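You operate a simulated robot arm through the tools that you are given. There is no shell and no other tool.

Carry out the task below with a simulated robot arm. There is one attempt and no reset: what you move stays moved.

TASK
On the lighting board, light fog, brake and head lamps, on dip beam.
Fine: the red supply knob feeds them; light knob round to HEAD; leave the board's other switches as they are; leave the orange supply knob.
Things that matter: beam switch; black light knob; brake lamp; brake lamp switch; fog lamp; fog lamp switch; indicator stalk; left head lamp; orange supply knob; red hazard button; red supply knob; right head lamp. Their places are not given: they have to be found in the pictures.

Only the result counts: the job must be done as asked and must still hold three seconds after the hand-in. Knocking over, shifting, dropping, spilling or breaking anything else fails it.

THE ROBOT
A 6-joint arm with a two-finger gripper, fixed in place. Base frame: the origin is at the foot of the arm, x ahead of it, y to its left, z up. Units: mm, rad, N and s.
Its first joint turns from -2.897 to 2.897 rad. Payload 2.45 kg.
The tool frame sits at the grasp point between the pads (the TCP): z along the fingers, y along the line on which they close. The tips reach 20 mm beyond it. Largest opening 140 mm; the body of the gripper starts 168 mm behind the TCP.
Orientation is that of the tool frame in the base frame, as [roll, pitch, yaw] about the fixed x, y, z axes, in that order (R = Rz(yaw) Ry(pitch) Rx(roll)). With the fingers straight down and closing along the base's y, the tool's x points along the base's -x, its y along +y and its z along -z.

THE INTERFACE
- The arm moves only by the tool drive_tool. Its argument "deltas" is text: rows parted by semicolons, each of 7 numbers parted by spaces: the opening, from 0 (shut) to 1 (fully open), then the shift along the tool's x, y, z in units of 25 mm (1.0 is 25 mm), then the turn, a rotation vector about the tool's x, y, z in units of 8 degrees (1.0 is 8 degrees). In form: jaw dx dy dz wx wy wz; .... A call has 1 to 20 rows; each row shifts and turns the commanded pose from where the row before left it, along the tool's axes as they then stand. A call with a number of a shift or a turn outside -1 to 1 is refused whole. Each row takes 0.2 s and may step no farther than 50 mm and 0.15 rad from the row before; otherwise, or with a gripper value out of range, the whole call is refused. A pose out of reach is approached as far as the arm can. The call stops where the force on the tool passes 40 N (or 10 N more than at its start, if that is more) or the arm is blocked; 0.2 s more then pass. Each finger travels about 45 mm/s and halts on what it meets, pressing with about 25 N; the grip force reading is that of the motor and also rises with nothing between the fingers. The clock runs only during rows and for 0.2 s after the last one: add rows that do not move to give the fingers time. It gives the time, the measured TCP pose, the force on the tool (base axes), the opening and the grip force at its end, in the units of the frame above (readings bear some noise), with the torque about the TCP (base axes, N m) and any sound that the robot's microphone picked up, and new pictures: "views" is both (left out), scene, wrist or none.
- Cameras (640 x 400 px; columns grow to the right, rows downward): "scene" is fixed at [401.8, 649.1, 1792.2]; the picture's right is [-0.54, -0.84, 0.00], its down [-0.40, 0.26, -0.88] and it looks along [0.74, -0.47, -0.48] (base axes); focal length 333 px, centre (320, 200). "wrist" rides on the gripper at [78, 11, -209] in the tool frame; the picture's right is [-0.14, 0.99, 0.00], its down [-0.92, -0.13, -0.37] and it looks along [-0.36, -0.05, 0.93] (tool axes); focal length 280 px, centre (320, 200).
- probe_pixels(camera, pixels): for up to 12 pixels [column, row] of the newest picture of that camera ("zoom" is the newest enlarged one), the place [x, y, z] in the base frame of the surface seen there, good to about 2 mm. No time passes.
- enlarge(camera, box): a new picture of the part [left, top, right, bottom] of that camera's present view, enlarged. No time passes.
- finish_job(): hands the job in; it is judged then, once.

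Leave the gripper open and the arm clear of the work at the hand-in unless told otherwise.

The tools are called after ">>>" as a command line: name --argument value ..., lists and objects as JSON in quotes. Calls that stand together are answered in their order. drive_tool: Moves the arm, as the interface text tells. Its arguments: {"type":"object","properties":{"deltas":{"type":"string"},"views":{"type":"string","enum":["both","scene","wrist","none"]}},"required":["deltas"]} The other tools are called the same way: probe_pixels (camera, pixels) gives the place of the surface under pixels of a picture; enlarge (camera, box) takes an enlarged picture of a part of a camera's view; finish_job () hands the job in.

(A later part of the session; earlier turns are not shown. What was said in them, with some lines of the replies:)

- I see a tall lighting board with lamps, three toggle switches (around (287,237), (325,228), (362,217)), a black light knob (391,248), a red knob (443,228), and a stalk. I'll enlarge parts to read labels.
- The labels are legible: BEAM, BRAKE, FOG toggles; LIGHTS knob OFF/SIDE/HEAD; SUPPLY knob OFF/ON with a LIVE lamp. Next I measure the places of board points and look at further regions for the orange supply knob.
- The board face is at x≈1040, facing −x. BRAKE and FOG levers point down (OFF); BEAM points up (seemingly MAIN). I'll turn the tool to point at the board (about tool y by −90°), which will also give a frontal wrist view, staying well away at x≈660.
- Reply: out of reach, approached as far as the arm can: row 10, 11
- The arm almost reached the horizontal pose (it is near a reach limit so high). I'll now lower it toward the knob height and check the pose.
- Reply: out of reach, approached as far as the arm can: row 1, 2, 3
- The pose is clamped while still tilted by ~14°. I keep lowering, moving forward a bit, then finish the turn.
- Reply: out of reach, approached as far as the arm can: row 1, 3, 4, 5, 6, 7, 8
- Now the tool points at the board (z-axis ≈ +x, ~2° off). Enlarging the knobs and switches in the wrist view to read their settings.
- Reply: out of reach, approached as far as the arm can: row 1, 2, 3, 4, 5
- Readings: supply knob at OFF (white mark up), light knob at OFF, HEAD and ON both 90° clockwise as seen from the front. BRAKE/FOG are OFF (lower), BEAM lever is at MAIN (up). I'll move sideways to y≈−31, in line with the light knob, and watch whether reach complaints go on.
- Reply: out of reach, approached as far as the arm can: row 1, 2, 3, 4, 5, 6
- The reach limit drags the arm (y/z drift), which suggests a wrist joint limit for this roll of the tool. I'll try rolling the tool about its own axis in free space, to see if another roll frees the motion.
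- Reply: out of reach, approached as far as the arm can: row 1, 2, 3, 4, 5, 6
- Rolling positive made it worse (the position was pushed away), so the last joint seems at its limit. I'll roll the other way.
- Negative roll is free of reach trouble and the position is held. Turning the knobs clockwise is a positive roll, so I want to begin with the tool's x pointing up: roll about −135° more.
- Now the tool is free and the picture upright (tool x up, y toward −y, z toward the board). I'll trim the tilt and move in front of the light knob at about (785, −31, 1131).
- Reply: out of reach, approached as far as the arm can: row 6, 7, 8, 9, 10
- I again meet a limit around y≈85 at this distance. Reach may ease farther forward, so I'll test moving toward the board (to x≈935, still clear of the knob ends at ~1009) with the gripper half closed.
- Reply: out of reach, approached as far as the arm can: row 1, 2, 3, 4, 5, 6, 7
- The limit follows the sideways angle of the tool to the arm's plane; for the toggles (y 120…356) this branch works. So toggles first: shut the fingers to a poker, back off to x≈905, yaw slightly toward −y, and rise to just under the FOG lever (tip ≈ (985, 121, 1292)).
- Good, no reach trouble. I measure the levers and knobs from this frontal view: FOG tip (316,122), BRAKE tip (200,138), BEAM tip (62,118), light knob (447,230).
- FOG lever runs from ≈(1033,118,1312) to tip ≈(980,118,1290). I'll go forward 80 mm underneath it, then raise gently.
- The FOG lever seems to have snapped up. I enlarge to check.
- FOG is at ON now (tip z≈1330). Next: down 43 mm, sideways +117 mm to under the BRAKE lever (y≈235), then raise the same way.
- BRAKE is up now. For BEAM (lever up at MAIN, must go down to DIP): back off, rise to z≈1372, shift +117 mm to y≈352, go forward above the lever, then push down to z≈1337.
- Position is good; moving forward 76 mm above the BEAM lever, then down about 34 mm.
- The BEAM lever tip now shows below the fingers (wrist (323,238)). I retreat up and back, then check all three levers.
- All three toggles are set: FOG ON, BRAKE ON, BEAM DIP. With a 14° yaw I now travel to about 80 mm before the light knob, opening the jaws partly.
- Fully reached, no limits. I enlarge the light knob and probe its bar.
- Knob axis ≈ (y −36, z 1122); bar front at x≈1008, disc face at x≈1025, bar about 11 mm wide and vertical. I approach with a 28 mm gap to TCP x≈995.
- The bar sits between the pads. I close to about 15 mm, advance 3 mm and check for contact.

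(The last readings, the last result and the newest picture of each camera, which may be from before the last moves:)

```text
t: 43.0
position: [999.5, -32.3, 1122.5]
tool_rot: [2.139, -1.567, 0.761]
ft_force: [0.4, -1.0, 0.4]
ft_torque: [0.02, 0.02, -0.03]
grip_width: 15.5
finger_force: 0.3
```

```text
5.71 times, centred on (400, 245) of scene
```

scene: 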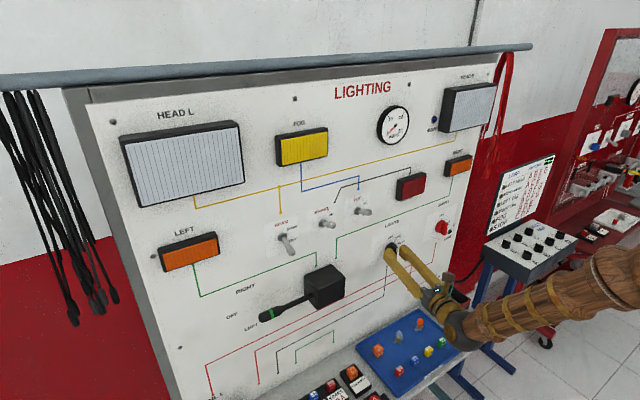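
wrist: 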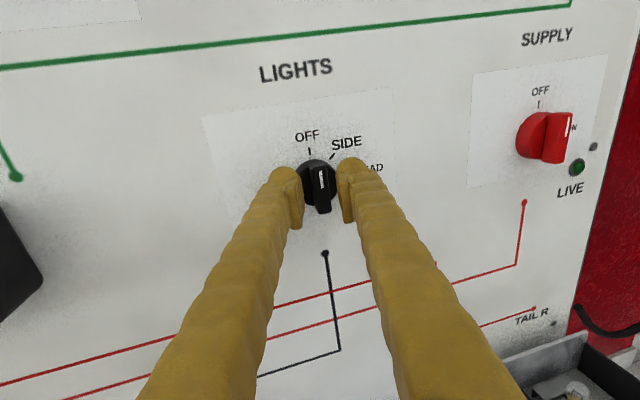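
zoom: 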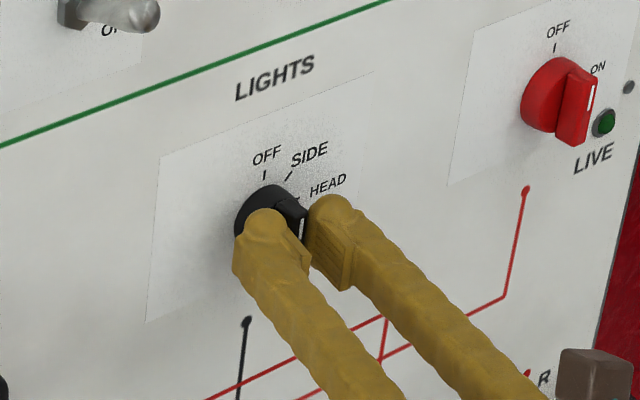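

The bar is bracketed with hardly any contact. Now turn clockwise: roll +48° first and check.

>>> drive_tool --deltas "0.11 0 0 0 0 0 1;0.11 0 0 0 0 0 1;0.11 0 0 0 0 0 1;0.11 0 0 0 0 0 1;0.11 0 0 0 0 0 1;0.11 0 0 0 0 0 1;0.11 0 0 0 0 0 0" --views "both"

>>> enlarge --camera "wrist" --box '[260, 130, 380, 230]'

>>> enlarge --camera "scene" --box '[360, 210, 440, 280]'

```text
t: 44.6
position: [1000.0, -31.7, 1121.1]
tool_rot: [-1.574, -0.735, -1.813]
ft_force: [-1.6, -1.1, -1.7]
ft_torque: [-0.02, 0.03, 0.0]
grip_width: 17.2
finger_force: 1.2
```

scene: 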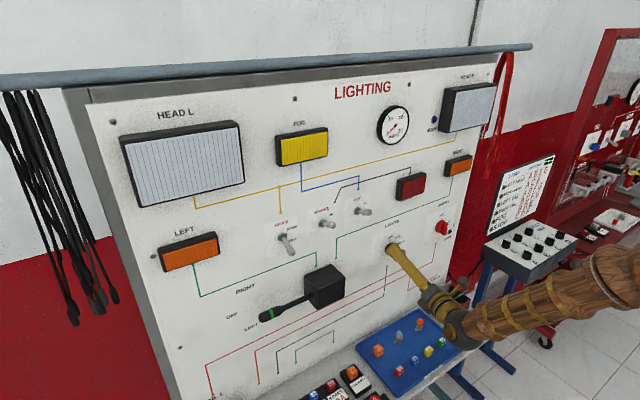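
wrist: 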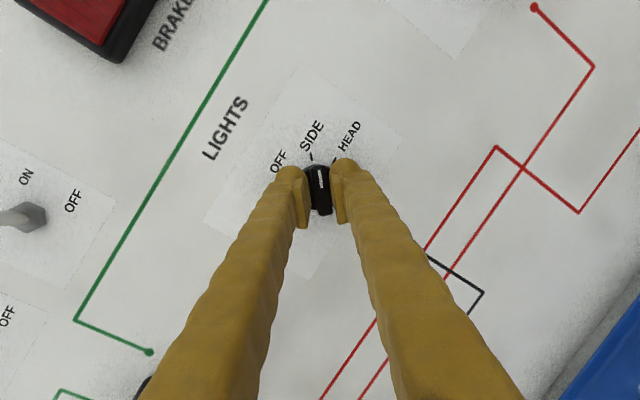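

```text
4.00 times, centred on (320, 180) of wrist
```

zoom: 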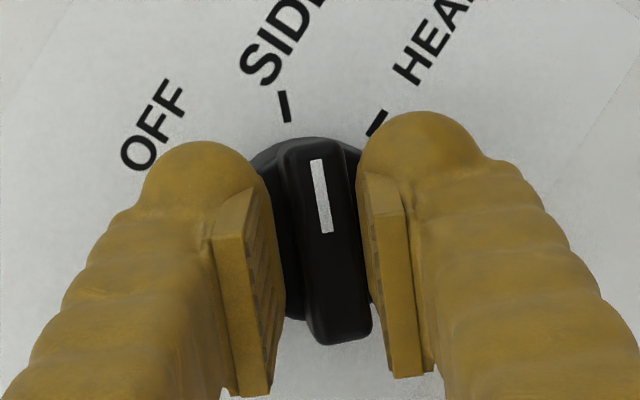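

```text
5.71 times, centred on (400, 245) of scene
```

zoom: 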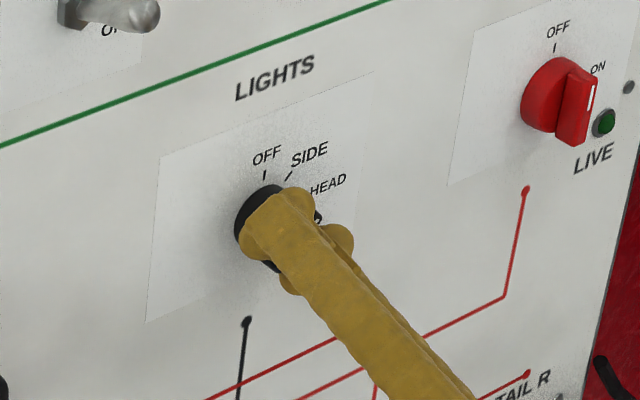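

The knob follows, now near SIDE. I continue +46° to HEAD, then squeeze to seat it.

>>> drive_tool --deltas "0.11 0 0 0 0 0 1;0.11 0 0 0 0 0 1;0.11 0 0 0 0 0 1;0.11 0 0 0 0 0 1;0.11 0 0 0 0 0 1;0.11 0 0 0 0 0 0.7;0.11 0 0 0 0 0 0" --views "both"

>>> enlarge --camera "wrist" --box '[260, 130, 380, 230]'

```text
t: 46.2
position: [1000.9, -32.2, 1122.5]
tool_rot: [-1.572, 0.061, -1.817]
ft_force: [-0.3, -0.5, -1.3]
ft_torque: [-0.04, 0.02, 0.0]
grip_width: 17.0
finger_force: 0.9
```

scene: 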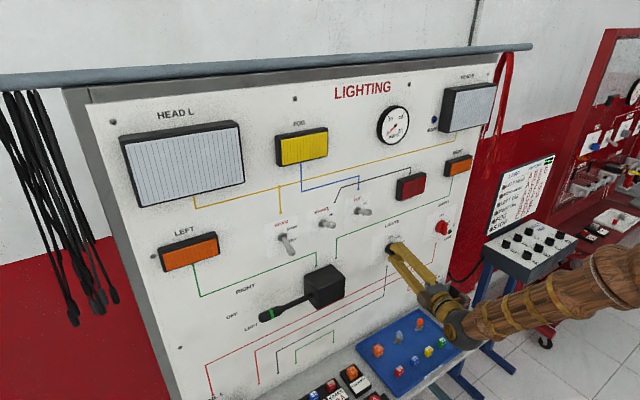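
wrist: 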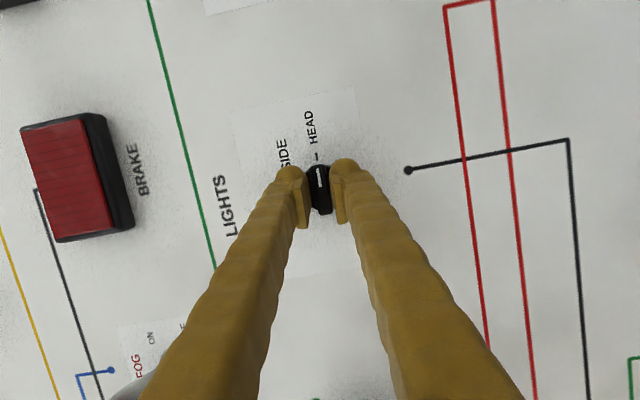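

```text
4.00 times, centred on (320, 180) of wrist
```

zoom: 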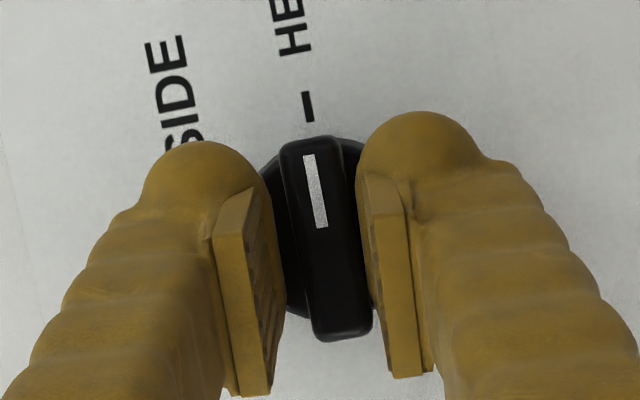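

The white mark lines up with HEAD. I open the jaws and back out, then check the knob from a distance.

>>> drive_tool --deltas "0.25 0 0 0 0 0 0;0.25 0 0 0 0 0 0;0.25 0 0 -0.8 0 0 0;0.25 0 0 -1 0 0 0;0.25 0 0 -1 0 0 0;0.25 0 0 -1 0 0 0;0.25 0 0 0 0 0 0" --views "both"

>>> enlarge --camera "wrist" --box '[260, 110, 380, 230]'

>>> enlarge --camera "scene" --box '[360, 200, 480, 280]'

```text
t: 47.8
position: [905.9, -9.4, 1122.6]
tool_rot: [-1.572, 0.061, -1.815]
ft_force: [0.7, -0.6, -0.5]
ft_torque: [0.05, -0.02, -0.01]
grip_width: 35.0
finger_force: 0.1
```

scene: 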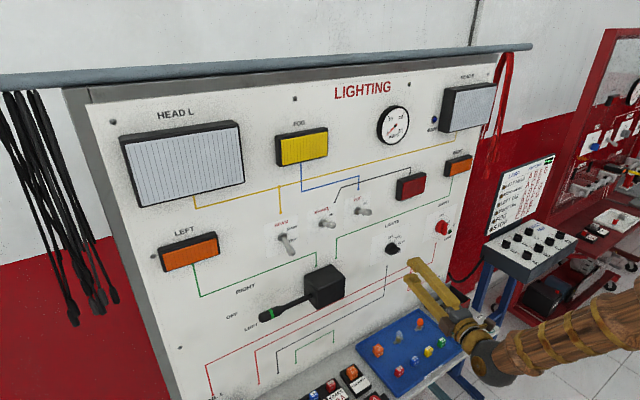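
wrist: 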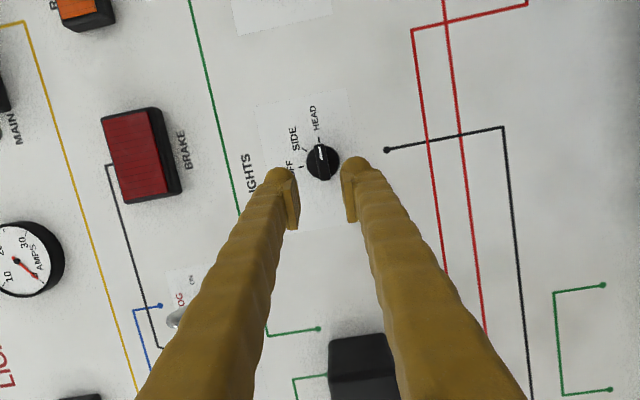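

```text
3.33 times, centred on (320, 170) of wrist
```

zoom: 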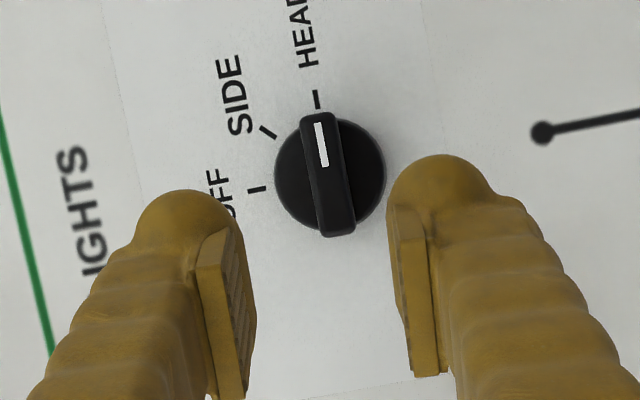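

```text
5.00 times, centred on (420, 240) of scene
```

zoom: 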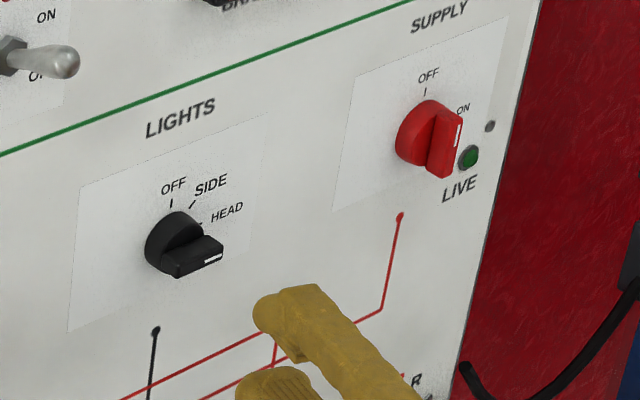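

Light knob is at HEAD. Next the red supply knob (≈ y −280, z 1122). I roll back −93.6° so the pads bracket a vertical bar again, and yaw another 14° toward −y to stay off the joint limit when going right.

>>> drive_tool --deltas "0.25 0 0 0 0 0 -1;0.25 0 0 0 0 0 -1;0.25 0 0 0 0 0 -1;0.25 0 0 0 0 0 -1;0.25 0 0 0 0 0 -1;0.25 0 0 0 0 0 -1;0.25 0 0 0 0 0 -1;0.25 0 0 0 0 0 -1;0.25 0 0 0 0 0 -1;0.25 0 0 0 0 0 -1;0.25 0 0 0 0 0 -1;0.25 0 0 0 0 0 -0.7;0.25 0 0 0 -0.9 0 0;0.25 0 0 0 -0.9 0 0;0.25 0 0 0 0 0 0" --views "wrist"

```text
t: 51.0
position: [907.4, -9.0, 1120.7]
tool_rot: [1.938, -1.567, 0.706]
ft_force: [-0.3, 0.0, 0.3]
ft_torque: [-0.03, 0.01, -0.02]
grip_width: 35.2
finger_force: 0.0
```

wrist: 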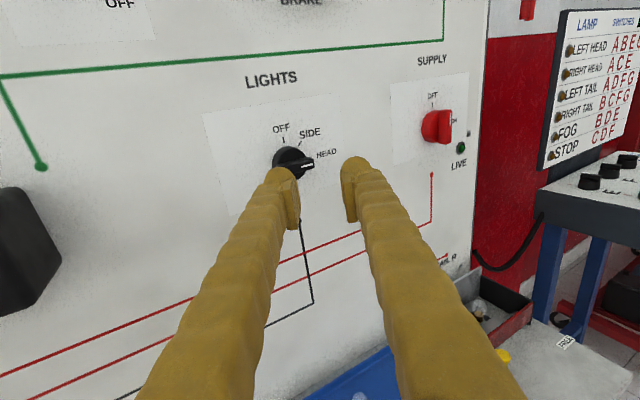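

Yaw is now 28.5°. Moving to about 100 mm before the supply knob, at ≈(915, −230, 1122).

>>> drive_tool --deltas "0.25 0 0.847 0.5 0 0 0;0.25 0 0.847 0.5 0 0 0;0.25 0 0.847 0.5 0 0 0;0.25 0 0.847 0.5 0 0 0;0.25 0 0.847 0.5 0 0 0;0.25 0 0.847 0.5 0 0 0;0.25 0 0.847 0.5 0 0 0;0.25 0 0.847 0.5 0 0 0;0.25 0 0.847 0.5 0 0 0;0.25 0 0 0 0 0 0;0.25 0 0 0 0 0 0" --views "both"

>>> enlarge --camera "wrist" --box '[260, 120, 380, 220]'

```text
t: 53.4
position: [914.3, -232.2, 1121.7]
tool_rot: [1.942, -1.569, 0.704]
ft_force: [0.1, 0.5, 0.0]
ft_torque: [0.0, -0.01, -0.01]
grip_width: 34.8
finger_force: 0.1
```

scene: 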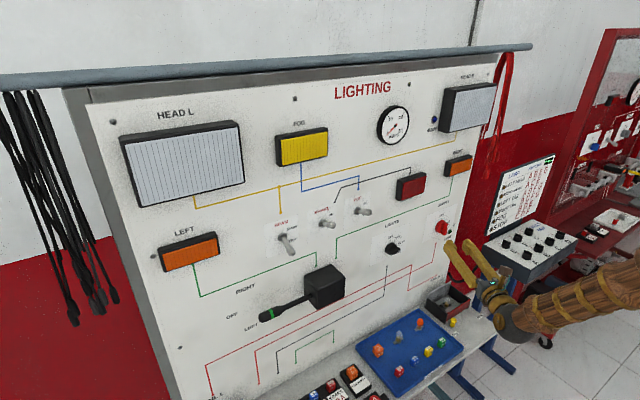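
wrist: 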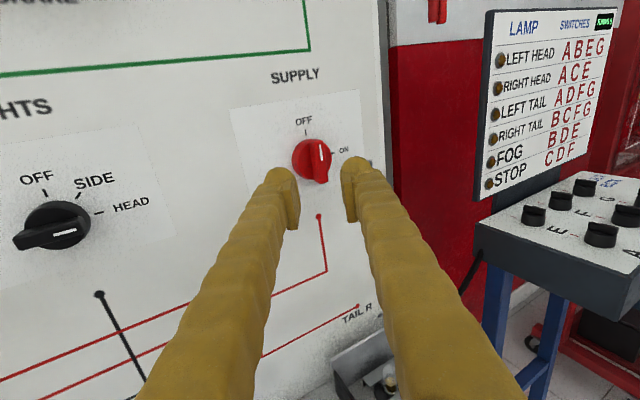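

```text
4.00 times, centred on (320, 170) of wrist
```

zoom: 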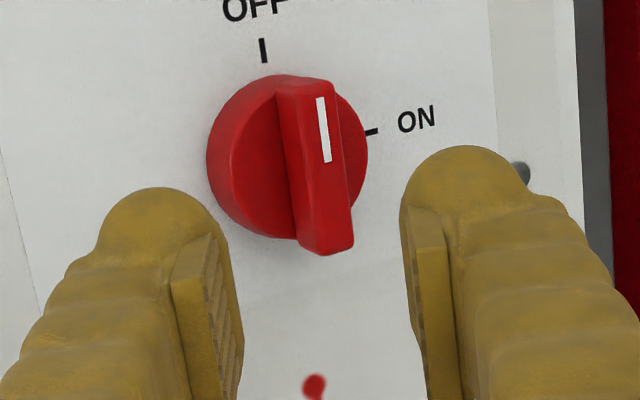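

Reached without limits. I probe the red knob's bar and disc.

>>> probe_pixels --camera "zoom" --pixels '[[320, 95], [325, 130], [330, 180], [335, 240], [300, 110], [310, 180], [335, 100], [345, 180], [250, 150], [270, 85], [352, 130], [290, 160]]'

>>> probe_pixels --camera "scene" --pixels '[[437, 228], [441, 220], [440, 233], [446, 222], [446, 228], [447, 226]]'

```text
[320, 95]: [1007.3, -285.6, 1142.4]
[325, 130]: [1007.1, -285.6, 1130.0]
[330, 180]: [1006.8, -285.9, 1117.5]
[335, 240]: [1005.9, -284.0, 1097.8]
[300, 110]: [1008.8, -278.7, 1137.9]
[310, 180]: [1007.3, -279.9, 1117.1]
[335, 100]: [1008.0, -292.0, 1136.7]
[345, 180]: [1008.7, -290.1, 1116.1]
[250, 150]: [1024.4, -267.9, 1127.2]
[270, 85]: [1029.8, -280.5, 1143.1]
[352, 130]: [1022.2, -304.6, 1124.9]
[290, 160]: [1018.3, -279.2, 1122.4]
```

```text
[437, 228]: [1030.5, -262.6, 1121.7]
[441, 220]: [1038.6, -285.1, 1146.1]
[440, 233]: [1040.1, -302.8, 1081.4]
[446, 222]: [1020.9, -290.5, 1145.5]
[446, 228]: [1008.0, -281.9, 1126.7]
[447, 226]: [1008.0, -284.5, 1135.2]
```

Bar: y −278…−292, z 1098…1144, front x≈1007, disc face x≈1024. I advance to x≈990, close to ~22 mm, then go 5 mm deeper.

>>> drive_tool --deltas "0.25 0 0 1 0 0 0;0.25 0 0 1 0 0 0;0.25 0 0 0.8 0 0 0;0.25 0 0 0.6 0 0 0;0.16 0 0 0 0 0 0;0.16 0 0 0 0 0 0;0.16 0 0 0.2 0 0 0;0.16 0 0 0 0 0 0" --views "both"

>>> enlarge --camera "wrist" --box '[260, 130, 380, 230]'

>>> enlarge --camera "scene" --box '[410, 190, 490, 260]'

```text
t: 55.2
position: [995.7, -273.5, 1121.2]
tool_rot: [1.897, -1.568, 0.746]
ft_force: [-0.8, -0.6, -0.2]
ft_torque: [0.02, 0.0, 0.04]
grip_width: 22.4
finger_force: 0.1
```

scene: 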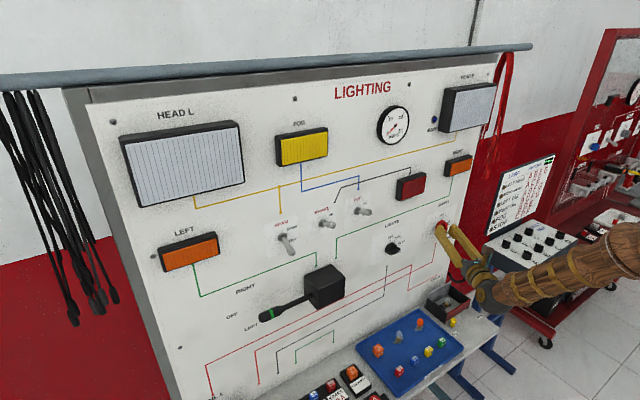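
wrist: 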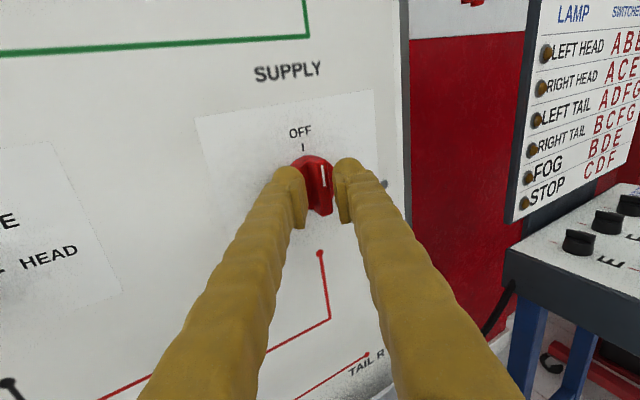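

```text
4.00 times, centred on (320, 180) of wrist
```

zoom: 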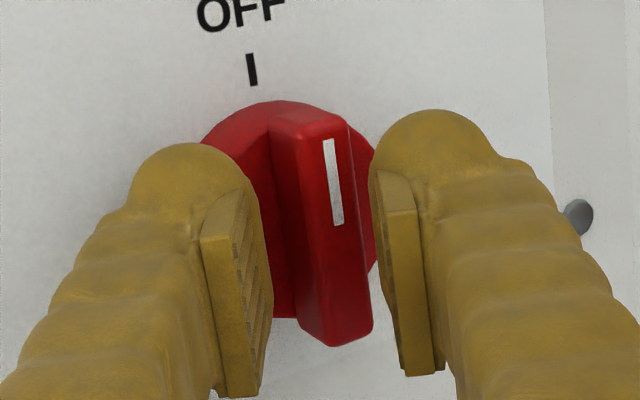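

```text
5.71 times, centred on (450, 225) of scene
```

zoom: 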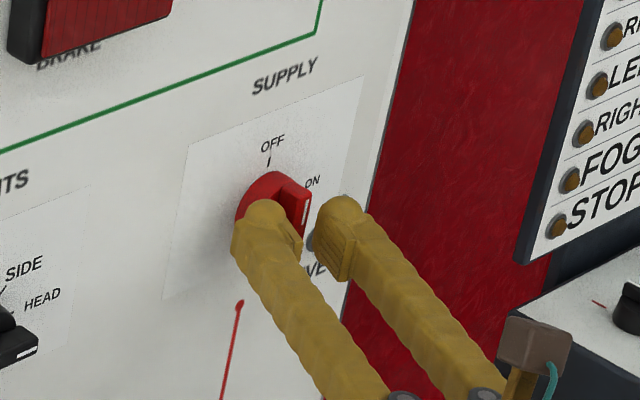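

The bar is slightly right of centre between the pads; I shift 2.5 mm right, close to ~18 mm and roll +40°.

>>> drive_tool --deltas "0.15 0 0.1 0.05 0 0 0;0.13 0 0 0 0 0 0;0.13 0 0 0 0 0 1;0.13 0 0 0 0 0 1;0.13 0 0 0 0 0 1;0.13 0 0 0 0 0 1;0.13 0 0 0 0 0 1;0.13 0 0 0 0 0 0" --views "both"

>>> enlarge --camera "wrist" --box '[260, 130, 380, 230]'

>>> enlarge --camera "scene" --box '[410, 190, 490, 260]'

```text
t: 57.0
position: [995.1, -276.4, 1121.8]
tool_rot: [-1.572, -0.876, -2.068]
ft_force: [-22.7, -6.5, 4.7]
ft_torque: [-0.07, 0.45, -0.28]
grip_width: 24.5
finger_force: 5.1
```

scene: 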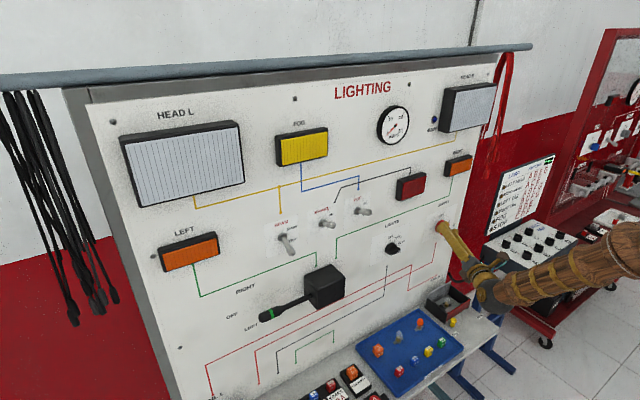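
wrist: 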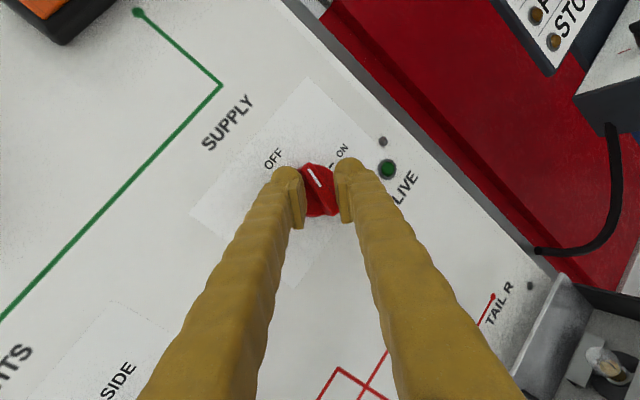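

```text
4.00 times, centred on (320, 180) of wrist
```

zoom: 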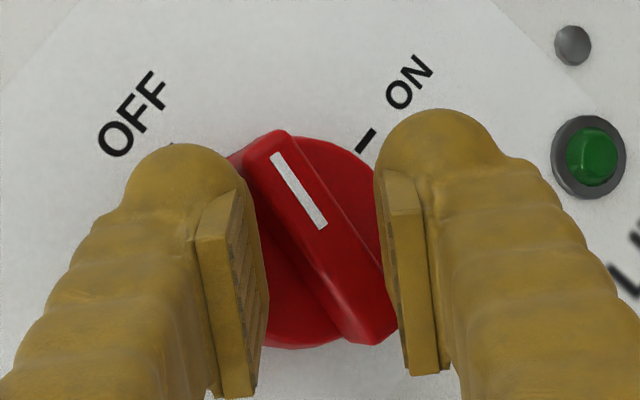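

```text
5.71 times, centred on (450, 225) of scene
```

zoom: 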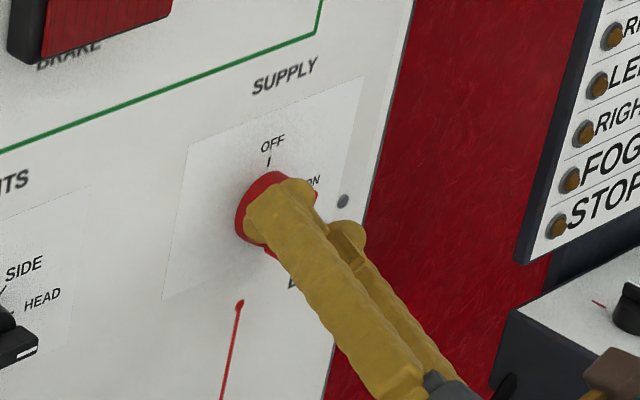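

The knob has turned only ~12° while the pads were forced open to 24.5 mm and a corner presses the disc (−22.7 N). I back off 3 mm and squeeze fully, which should bring the bar in line with the pads.

>>> drive_tool --deltas "0.13 0 0 -0.12 0 0 0;0 0 0 0 0 0 0;0 0 0 0 0 0 0;0 0 0 0 0 0 0;0 0 0 0 0 0 0" --views "wrist"

>>> enlarge --camera "wrist" --box '[260, 130, 380, 230]'

```text
t: 57.8
position: [990.1, -275.0, 1119.6]
tool_rot: [-1.578, -0.878, -2.063]
ft_force: [-46.3, 15.2, 5.3]
ft_torque: [-0.09, 0.36, -0.03]
grip_width: 6.1
finger_force: 25.1
stopped in row 4: the force on the tool passed its limit at 44 N (the readings are from after the stop); the commanded pose is now the measured one
```

wrist: 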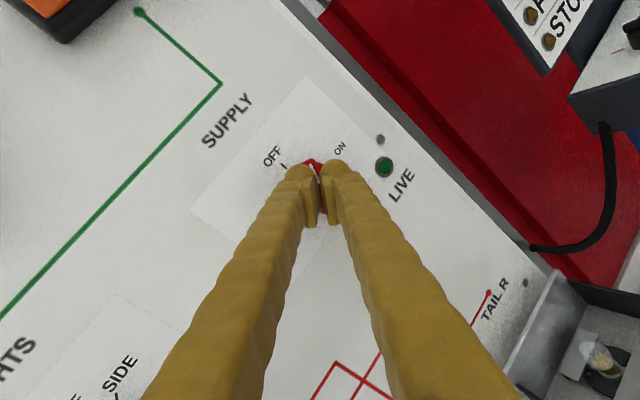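

```text
4.00 times, centred on (320, 180) of wrist
```

zoom: 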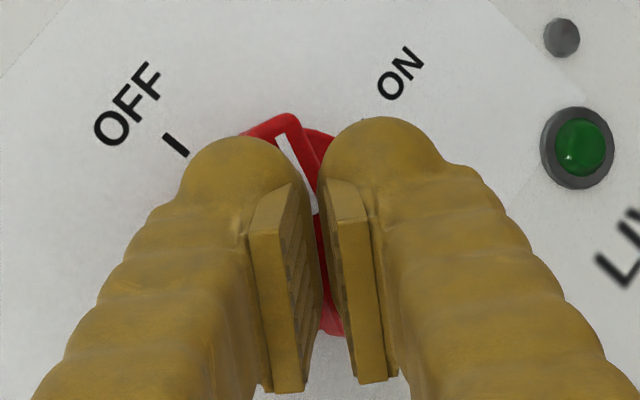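

The pads slid off the bar's front: with this skew the overlap is too small. I open and retreat, and see how the knob stands.

>>> drive_tool --deltas "0 0 0 -0.5 0 0 0;0.2 0 0 -1 0 0 0;0.2 0 0 -1 0 0 0;0.2 0 0 -1 0 0 0;0.2 0 0 -1 0 0 -1;0.2 0 0 -1 0 0 -1;0.2 0 0 -1 0 0 -1;0.2 0 0 -1 0 0 -1;0.2 0 0 -1 0 0 -1;0.2 0 0 0 0 0 0" --views "both"

>>> enlarge --camera "scene" --box '[360, 190, 480, 270]'

```text
t: 60.0
position: [804.2, -173.3, 1119.7]
tool_rot: [2.288, -1.566, 0.357]
ft_force: [-0.1, 0.9, -0.5]
ft_torque: [-0.04, -0.02, 0.02]
grip_width: 28.0
finger_force: 0.1
```

scene: 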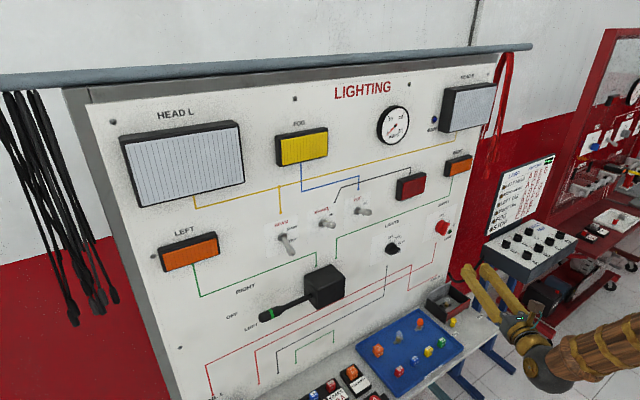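
wrist: 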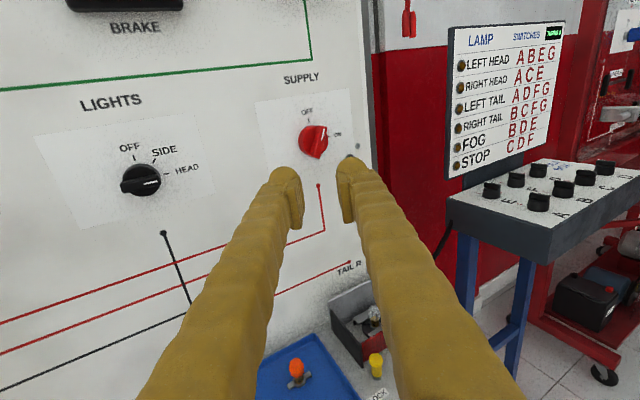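

```text
5.00 times, centred on (420, 230) of scene
```

zoom: 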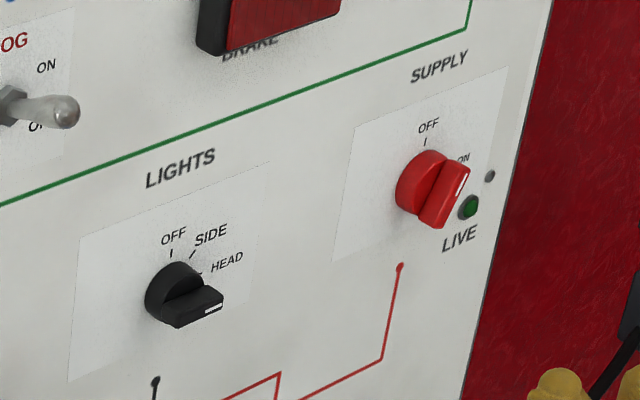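

The supply knob now stands at ~25° and stays there, so it is held by friction. For a straight (unskewed) grip I need the other arm branch: tilt the tool down here, roll to the natural pose, go to y≈−285, and tilt up again from there. First the tilt down.

>>> drive_tool --deltas "0.2 0 0 -0.5 0 -1 0;0.2 0 0 -0.5 0 -1 0;0.2 0 0 0 0 -1 0;0.2 0 0 0 0 -1 0;0.2 0 0 0 0 -1 0;0.2 0 0 0 0 -1 0;0.2 0 0 0 0 -1 0;0.2 0 0 0 0 -1 0;0.2 0 0 0 0 -1 0;0.2 0 0 0 0 -1 0;0.2 0 0 0 0 -1 0;0.2 0 0 0 0 0 0;0.2 0 0 0 0 0 0" --views "both"

```text
t: 62.8
position: [781.9, -162.4, 1121.7]
tool_rot: [3.138, -0.028, -0.498]
ft_force: [0.1, -0.1, 0.0]
ft_torque: [0.0, -0.01, -0.01]
grip_width: 27.8
finger_force: 0.1
```

scene: 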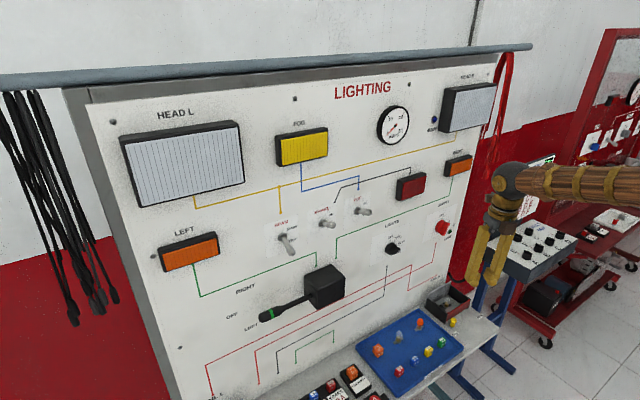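
wrist: 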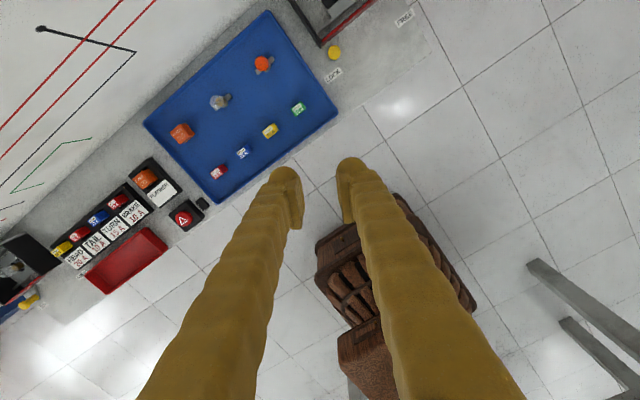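

Tool points down, all fine. Now roll +151.4° to the natural orientation (tool x toward the base).

>>> drive_tool --deltas "0.2 0 0 0 0 0 1;0.2 0 0 0 0 0 1;0.2 0 0 0 0 0 1;0.2 0 0 0 0 0 1;0.2 0 0 0 0 0 1;0.2 0 0 0 0 0 1;0.2 0 0 0 0 0 1;0.2 0 0 0 0 0 1;0.2 0 0 0 0 0 1;0.2 0 0 0 0 0 1;0.2 0 0 0 0 0 1;0.2 0 0 0 0 0 1;0.2 0 0 0 0 0 1;0.2 0 0 0 0 0 1;0.2 0 0 0 0 0 1;0.2 0 0 0 0 0 1;0.2 0 0 0 0 0 1;0.2 0 0 0 0 0 1;0.2 0 0 0 0 0 0.93;0.2 0 0 0 0 0 0" --views "none"

```text
t: 67.0
position: [782.2, -162.0, 1123.0]
tool_rot: [-3.124, 0.029, -3.141]
ft_force: [-0.3, 0.0, -0.6]
ft_torque: [0.0, -0.02, -0.04]
grip_width: 28.1
finger_force: 0.0
```

Now shift to (740, −285) and tilt the tool up to face the board.

>>> drive_tool --deltas "0.2 0.35 -0.98 0 0 0 0;0.2 0.35 -0.98 0 0 0 0;0.2 0.35 -0.98 0 0 0 0;0.2 0.35 -0.98 0 0 0 0;0.2 0.3 -1 0 0 0 0;0.2 0 0 0 0 -1 0;0.2 0 0 0 0 -1 0;0.2 0 0 0 0 -1 0;0.2 0 0 0 0 -1 0;0.2 0 0 0 0 -1 0;0.2 0 0 0 0 -1 0;0.2 0 0 0 0 -1 0;0.2 0 0 0 0 -1 0;0.2 0 0 0 0 -1 0;0.2 0 0 0 0 -1 0;0.2 0 0 0 0 -1 0;0.2 0 0 0 0 0 0;0.2 0 0 0 0 0 0" --views "both"

```text
t: 70.8
position: [739.2, -285.9, 1124.7]
tool_rot: [-2.016, 1.552, -2.014]
ft_force: [-0.9, 0.1, 0.7]
ft_torque: [-0.01, -0.01, 0.01]
grip_width: 27.8
finger_force: 0.2
```

scene: 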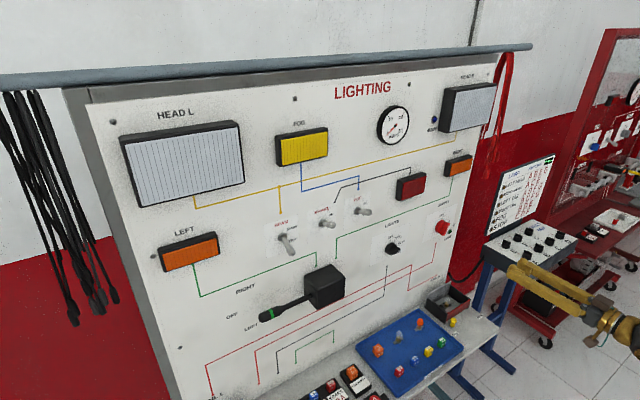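
wrist: 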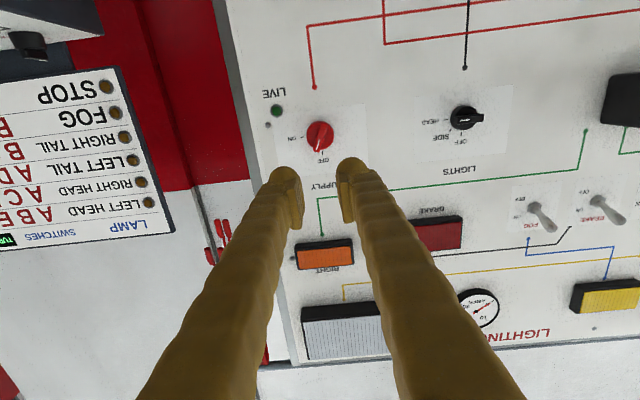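

The other branch works: the tool faces the board squarely at (739, −286, 1125). I roll +25° to match the bar and advance to ~80 mm before it.

>>> drive_tool --deltas "0.25 0.14 0.04 1 0 0 0;0.25 0 0 1 0 0 1;0.25 0 0 1 0 0 1;0.25 0 0 1 0 0 1;0.25 0 0 1 0 0 0;0.25 0 0 1 0 0 0;0.25 0 0 1 0 0 0;0.25 0 0 0 0 0 0;0.25 0 0 0 0 0 0" --views "wrist"

>>> enlarge --camera "wrist" --box '[260, 110, 380, 210]'

```text
t: 72.8
position: [915.5, -283.7, 1117.4]
tool_rot: [1.594, 1.17, 1.592]
ft_force: [-0.1, -0.7, -0.1]
ft_torque: [0.0, 0.01, 0.01]
grip_width: 35.2
finger_force: 0.1
```

wrist: 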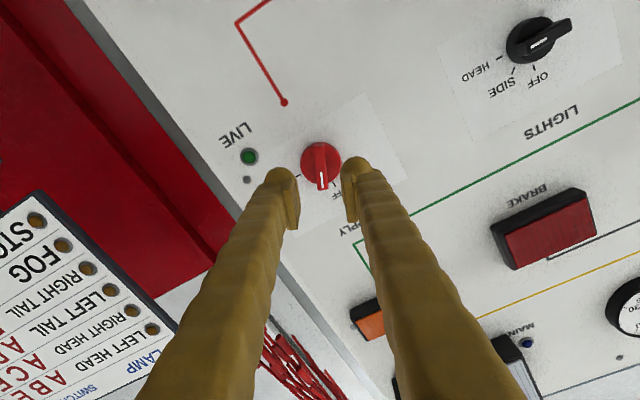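

```text
4.00 times, centred on (320, 160) of wrist
```

zoom: 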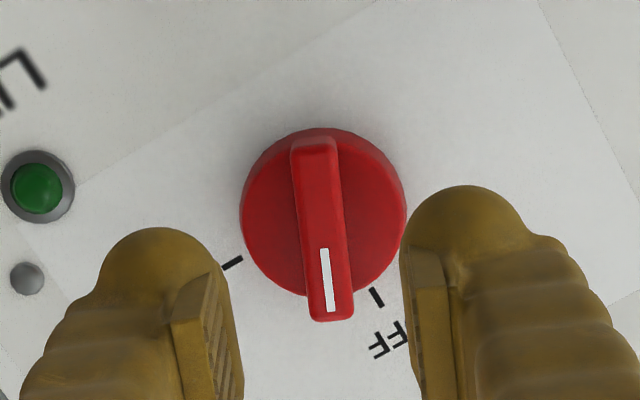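

The pads are now parallel to the bar. I centre (4 mm up), advance to x≈1001 with a 28 mm gap, then close fully on the bar.

>>> drive_tool --deltas "0.22 -0.18 0.02 0 0 0 0;0.22 0 0 1 0 0 0;0.22 0 0 1 0 0 0;0.22 0 0 0.8 0 0 0;0.22 0 0 0.6 0 0 0;0.22 0 0 0 0 0 0;0.15 0 0 0 0 0 0;0.11 0 0 0 0 0 0;0.09 0 0 0 0 0 0;0.09 0 0 0 0 0 0" --views "wrist"

>>> enlarge --camera "wrist" --box '[260, 110, 380, 210]'

```text
t: 75.0
position: [999.5, -284.4, 1122.0]
tool_rot: [1.592, 1.169, 1.592]
ft_force: [0.6, -1.7, 0.4]
ft_torque: [-0.03, -0.04, -0.01]
grip_width: 13.9
finger_force: 0.8
```

wrist: 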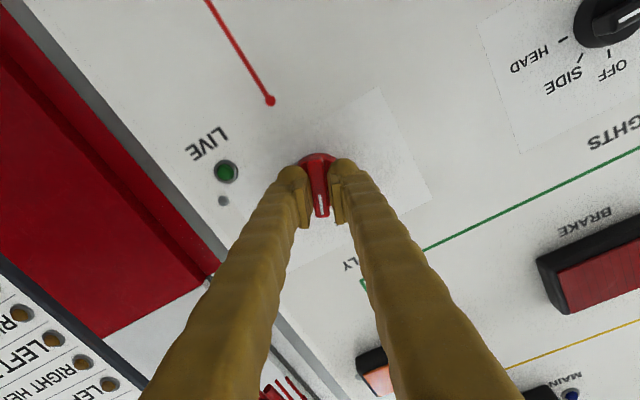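

```text
4.00 times, centred on (320, 160) of wrist
```

zoom: 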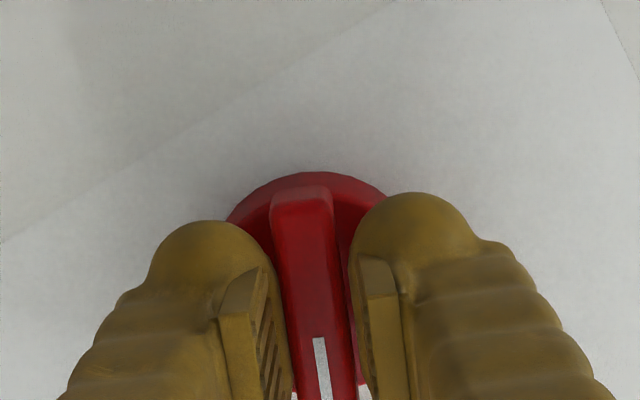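

The bar is held (13.9 mm). I squeeze firmly and turn +32° first, watching force.

>>> drive_tool --deltas "0.06 0 0 0 0 0 0;0.06 0 0 0 0 0 1;0.06 0 0 0 0 0 1;0.06 0 0 0 0 0 1;0.06 0 0 0 0 0 1;0.06 0 0 0 0 0 0" --views "wrist"

>>> enlarge --camera "wrist" --box '[220, 90, 420, 240]'

```text
t: 76.4
position: [999.4, -286.0, 1121.0]
tool_rot: [1.583, 0.609, 1.576]
ft_force: [18.3, -20.2, -9.9]
ft_torque: [-0.03, 0.0, -0.3]
grip_width: 12.0
finger_force: 39.2
```

wrist: 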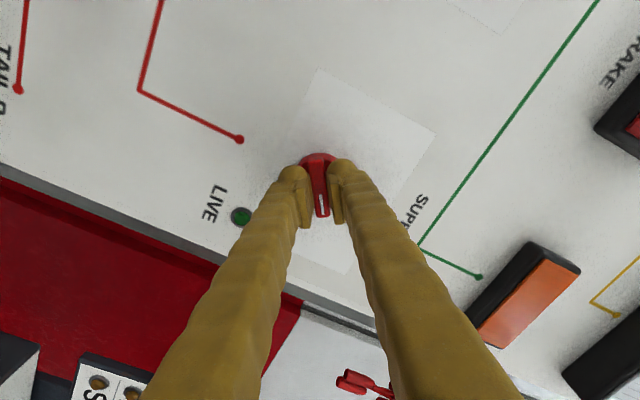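

```text
2.67 times, centred on (320, 165) of wrist
```

zoom: 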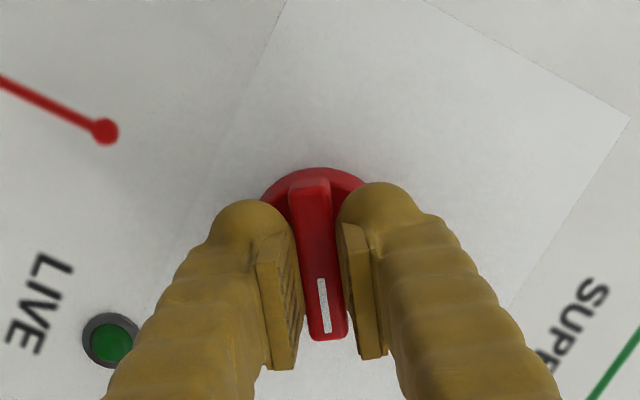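

It follows well (now ~55°). Side force is ~30 N, so I loosen to a 14 mm bracket and turn the remaining ~36°.

>>> drive_tool --deltas "0.1 0 0 0 0 0 0;0.1 0 0 0 0 0 1;0.1 0 0 0 0 0 1;0.1 0 0 0 0 0 1;0.1 0 0 0 0 0 1;0.1 0 0 0 0 0 0.6;0.1 0 0 0 0 0 0" --views "both"

>>> enlarge --camera "wrist" --box '[220, 90, 420, 240]'

```text
t: 78.0
position: [1000.3, -285.5, 1123.2]
tool_rot: [1.581, -0.033, 1.57]
ft_force: [0.7, -1.1, -5.5]
ft_torque: [-0.05, 0.05, 0.0]
grip_width: 17.4
finger_force: 2.4
```

scene: 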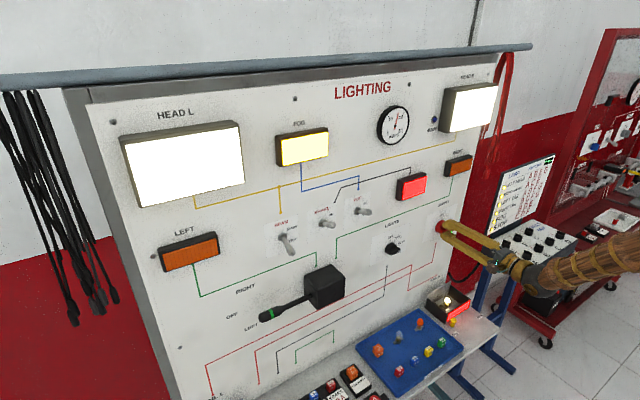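
wrist: 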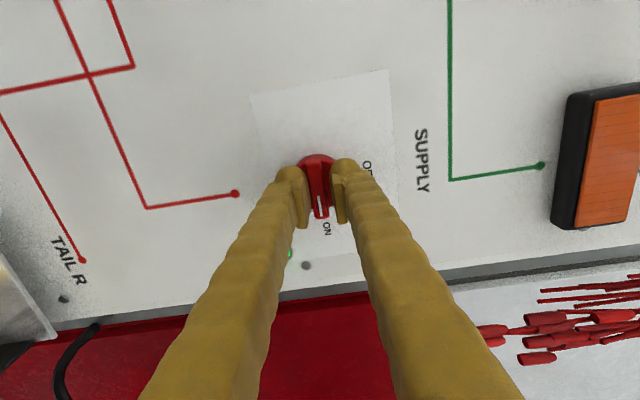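

```text
2.67 times, centred on (320, 165) of wrist
```

zoom: 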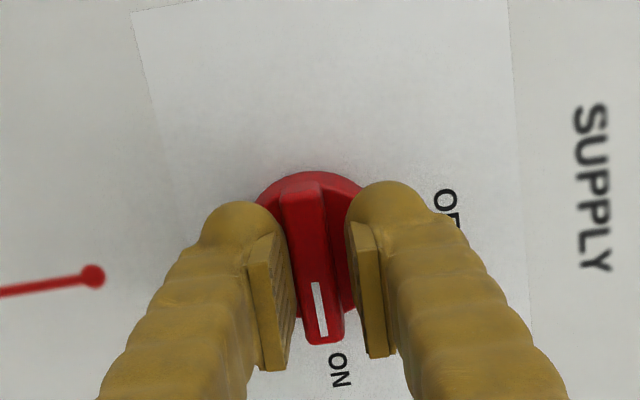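

The lamps are lit: both heads, fog, brake. The bar points at ON. I open the jaws and draw straight back.

>>> drive_tool --deltas "0.25 0 0 0 0 0 0;0.25 0 0 0 0 0 0;0.25 0 0 -0.6 0 0 0;0.25 0 0 -1 0 0 0;0.25 0 0 -1 0 0 0;0.4 0 0 -1 0 0 0;0.6 0 0 -1 0 0 0;0.8 0 0 -1 0 0 0;0.8 0 0 -1 0 0 0;0.8 0 0 -1 0 0 0;0.8 0 0 0 0 0 0" --views "both"

>>> enlarge --camera "scene" --box '[260, 170, 480, 300]'

>>> enlarge --camera "scene" --box '[340, 60, 500, 160]'

>>> enlarge --camera "scene" --box '[200, 240, 480, 400]'

```text
t: 80.4
position: [808.3, -284.0, 1124.5]
tool_rot: [1.578, -0.03, 1.572]
ft_force: [-1.0, 0.0, 0.1]
ft_torque: [0.02, 0.01, -0.01]
grip_width: 112.4
finger_force: 0.1
```

scene: 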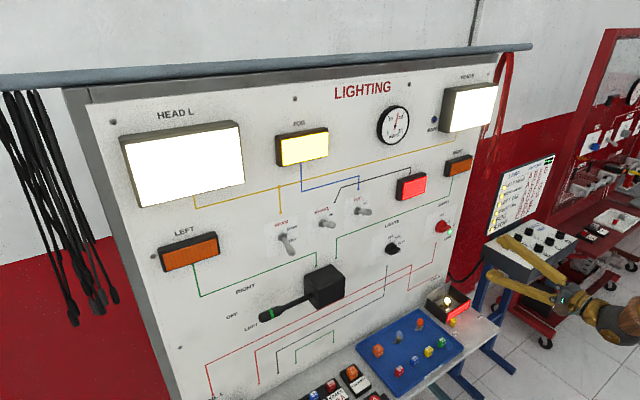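
wrist: 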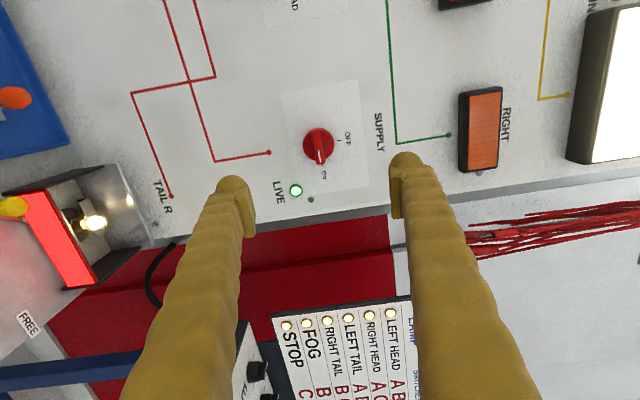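

```text
2.91 times, centred on (370, 235) of scene
```

zoom: 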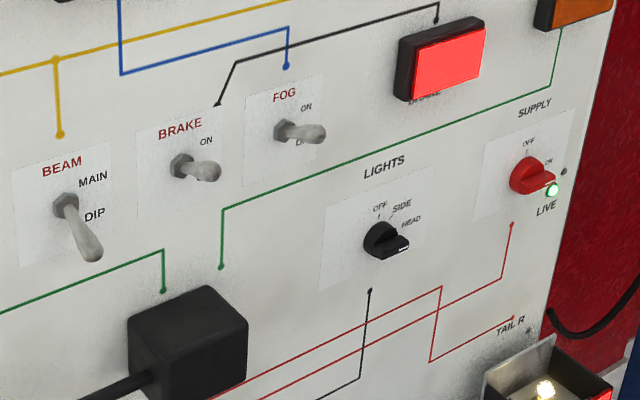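

```text
4.00 times, centred on (420, 110) of scene
```

zoom: 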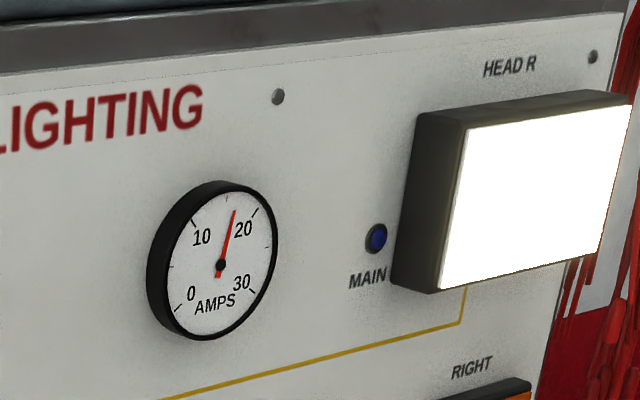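

```text
2.29 times, centred on (340, 320) of scene
```

zoom: 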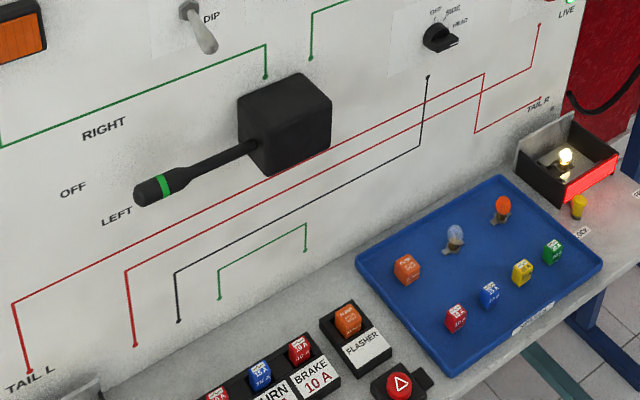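

LIVE is lit, MAIN tell-tale dark (dip), ammeter ~17 A. I retreat a bit more with the gripper open and wait three seconds to make sure it all holds.

>>> drive_tool --deltas "1 0 0 -1 0 0 0;1 0 0 -1 0 0 0;1 0 0 0 0 0 0;1 0 0 0 0 0 0;1 0 0 0 0 0 0;1 0 0 0 0 0 0;1 0 0 0 0 0 0;1 0 0 0 0 0 0;1 0 0 0 0 0 0;1 0 0 0 0 0 0;1 0 0 0 0 0 0;1 0 0 0 0 0 0;1 0 0 0 0 0 0;1 0 0 0 0 0 0;1 0 0 0 0 0 0;1 0 0 0 0 0 0;1 0 0 0 0 0 0;1 0 0 0 0 0 0" --views "both"

>>> enlarge --camera "wrist" --box '[240, 60, 420, 240]'

```text
t: 84.2
position: [759.1, -284.6, 1124.3]
tool_rot: [1.58, -0.03, 1.571]
ft_force: [0.2, 0.7, 0.0]
ft_torque: [-0.01, -0.03, -0.01]
grip_width: 140.0
finger_force: 0.2
```

scene: 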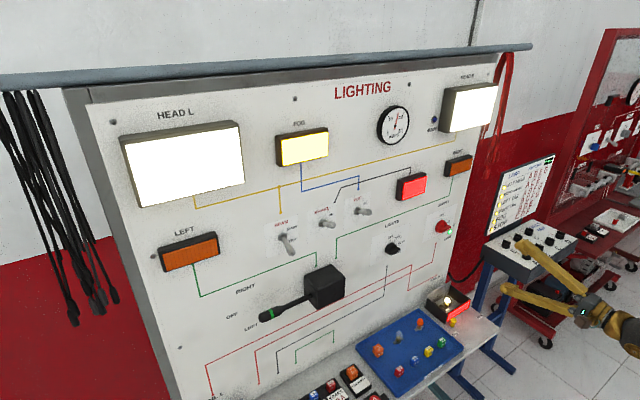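
wrist: 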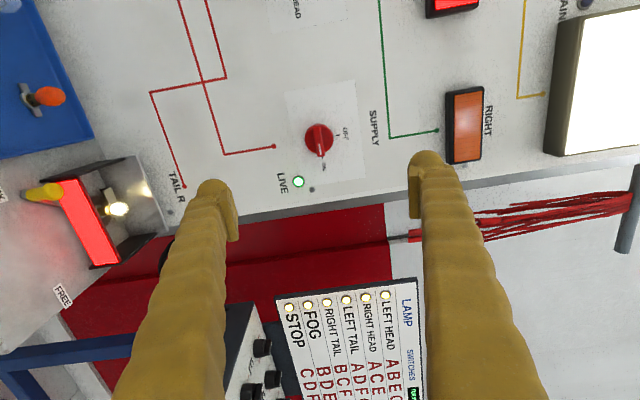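

```text
2.22 times, centred on (330, 150) of wrist
```

zoom: 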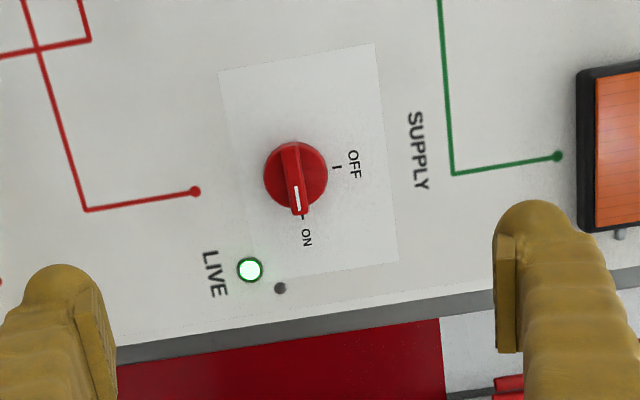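

Everything held for over three seconds. The fog, brake and both head lamps are lit, the beam is on DIP, the light knob is at HEAD and the supply is ON. The stalk, the hazard button and the other switches haven't been touched. The gripper is open and clear of the board, so I'm handing in.

>>> finish_job

```text
The job is handed in.
```

The fog, brake and both head lamps are lit on dip beam. They stayed lit for more than three seconds before I handed the job in.

- **Switches:** the fog and brake switches are ON, and the beam switch is moved from MAIN to DIP. The blue MAIN tell-tale is dark.
- **Knobs:** the light knob is at HEAD and the red supply knob is at ON, with the green LIVE lamp lit. The ammeter reads about 17 A. The tail lamp also came on.
- **Left alone:** I did not touch the indicator stalk, the hazard button or the board's other switches. I never spotted the orange supply knob in the pictures; the arm worked only at the lighting board.

My first try at the supply knob slipped off at an angle. It pressed on the knob at up to about 46 N before the arm stopped. I regripped it square-on, and the knob then turned normally to ON.

The gripper is open and the arm is clear of the board.
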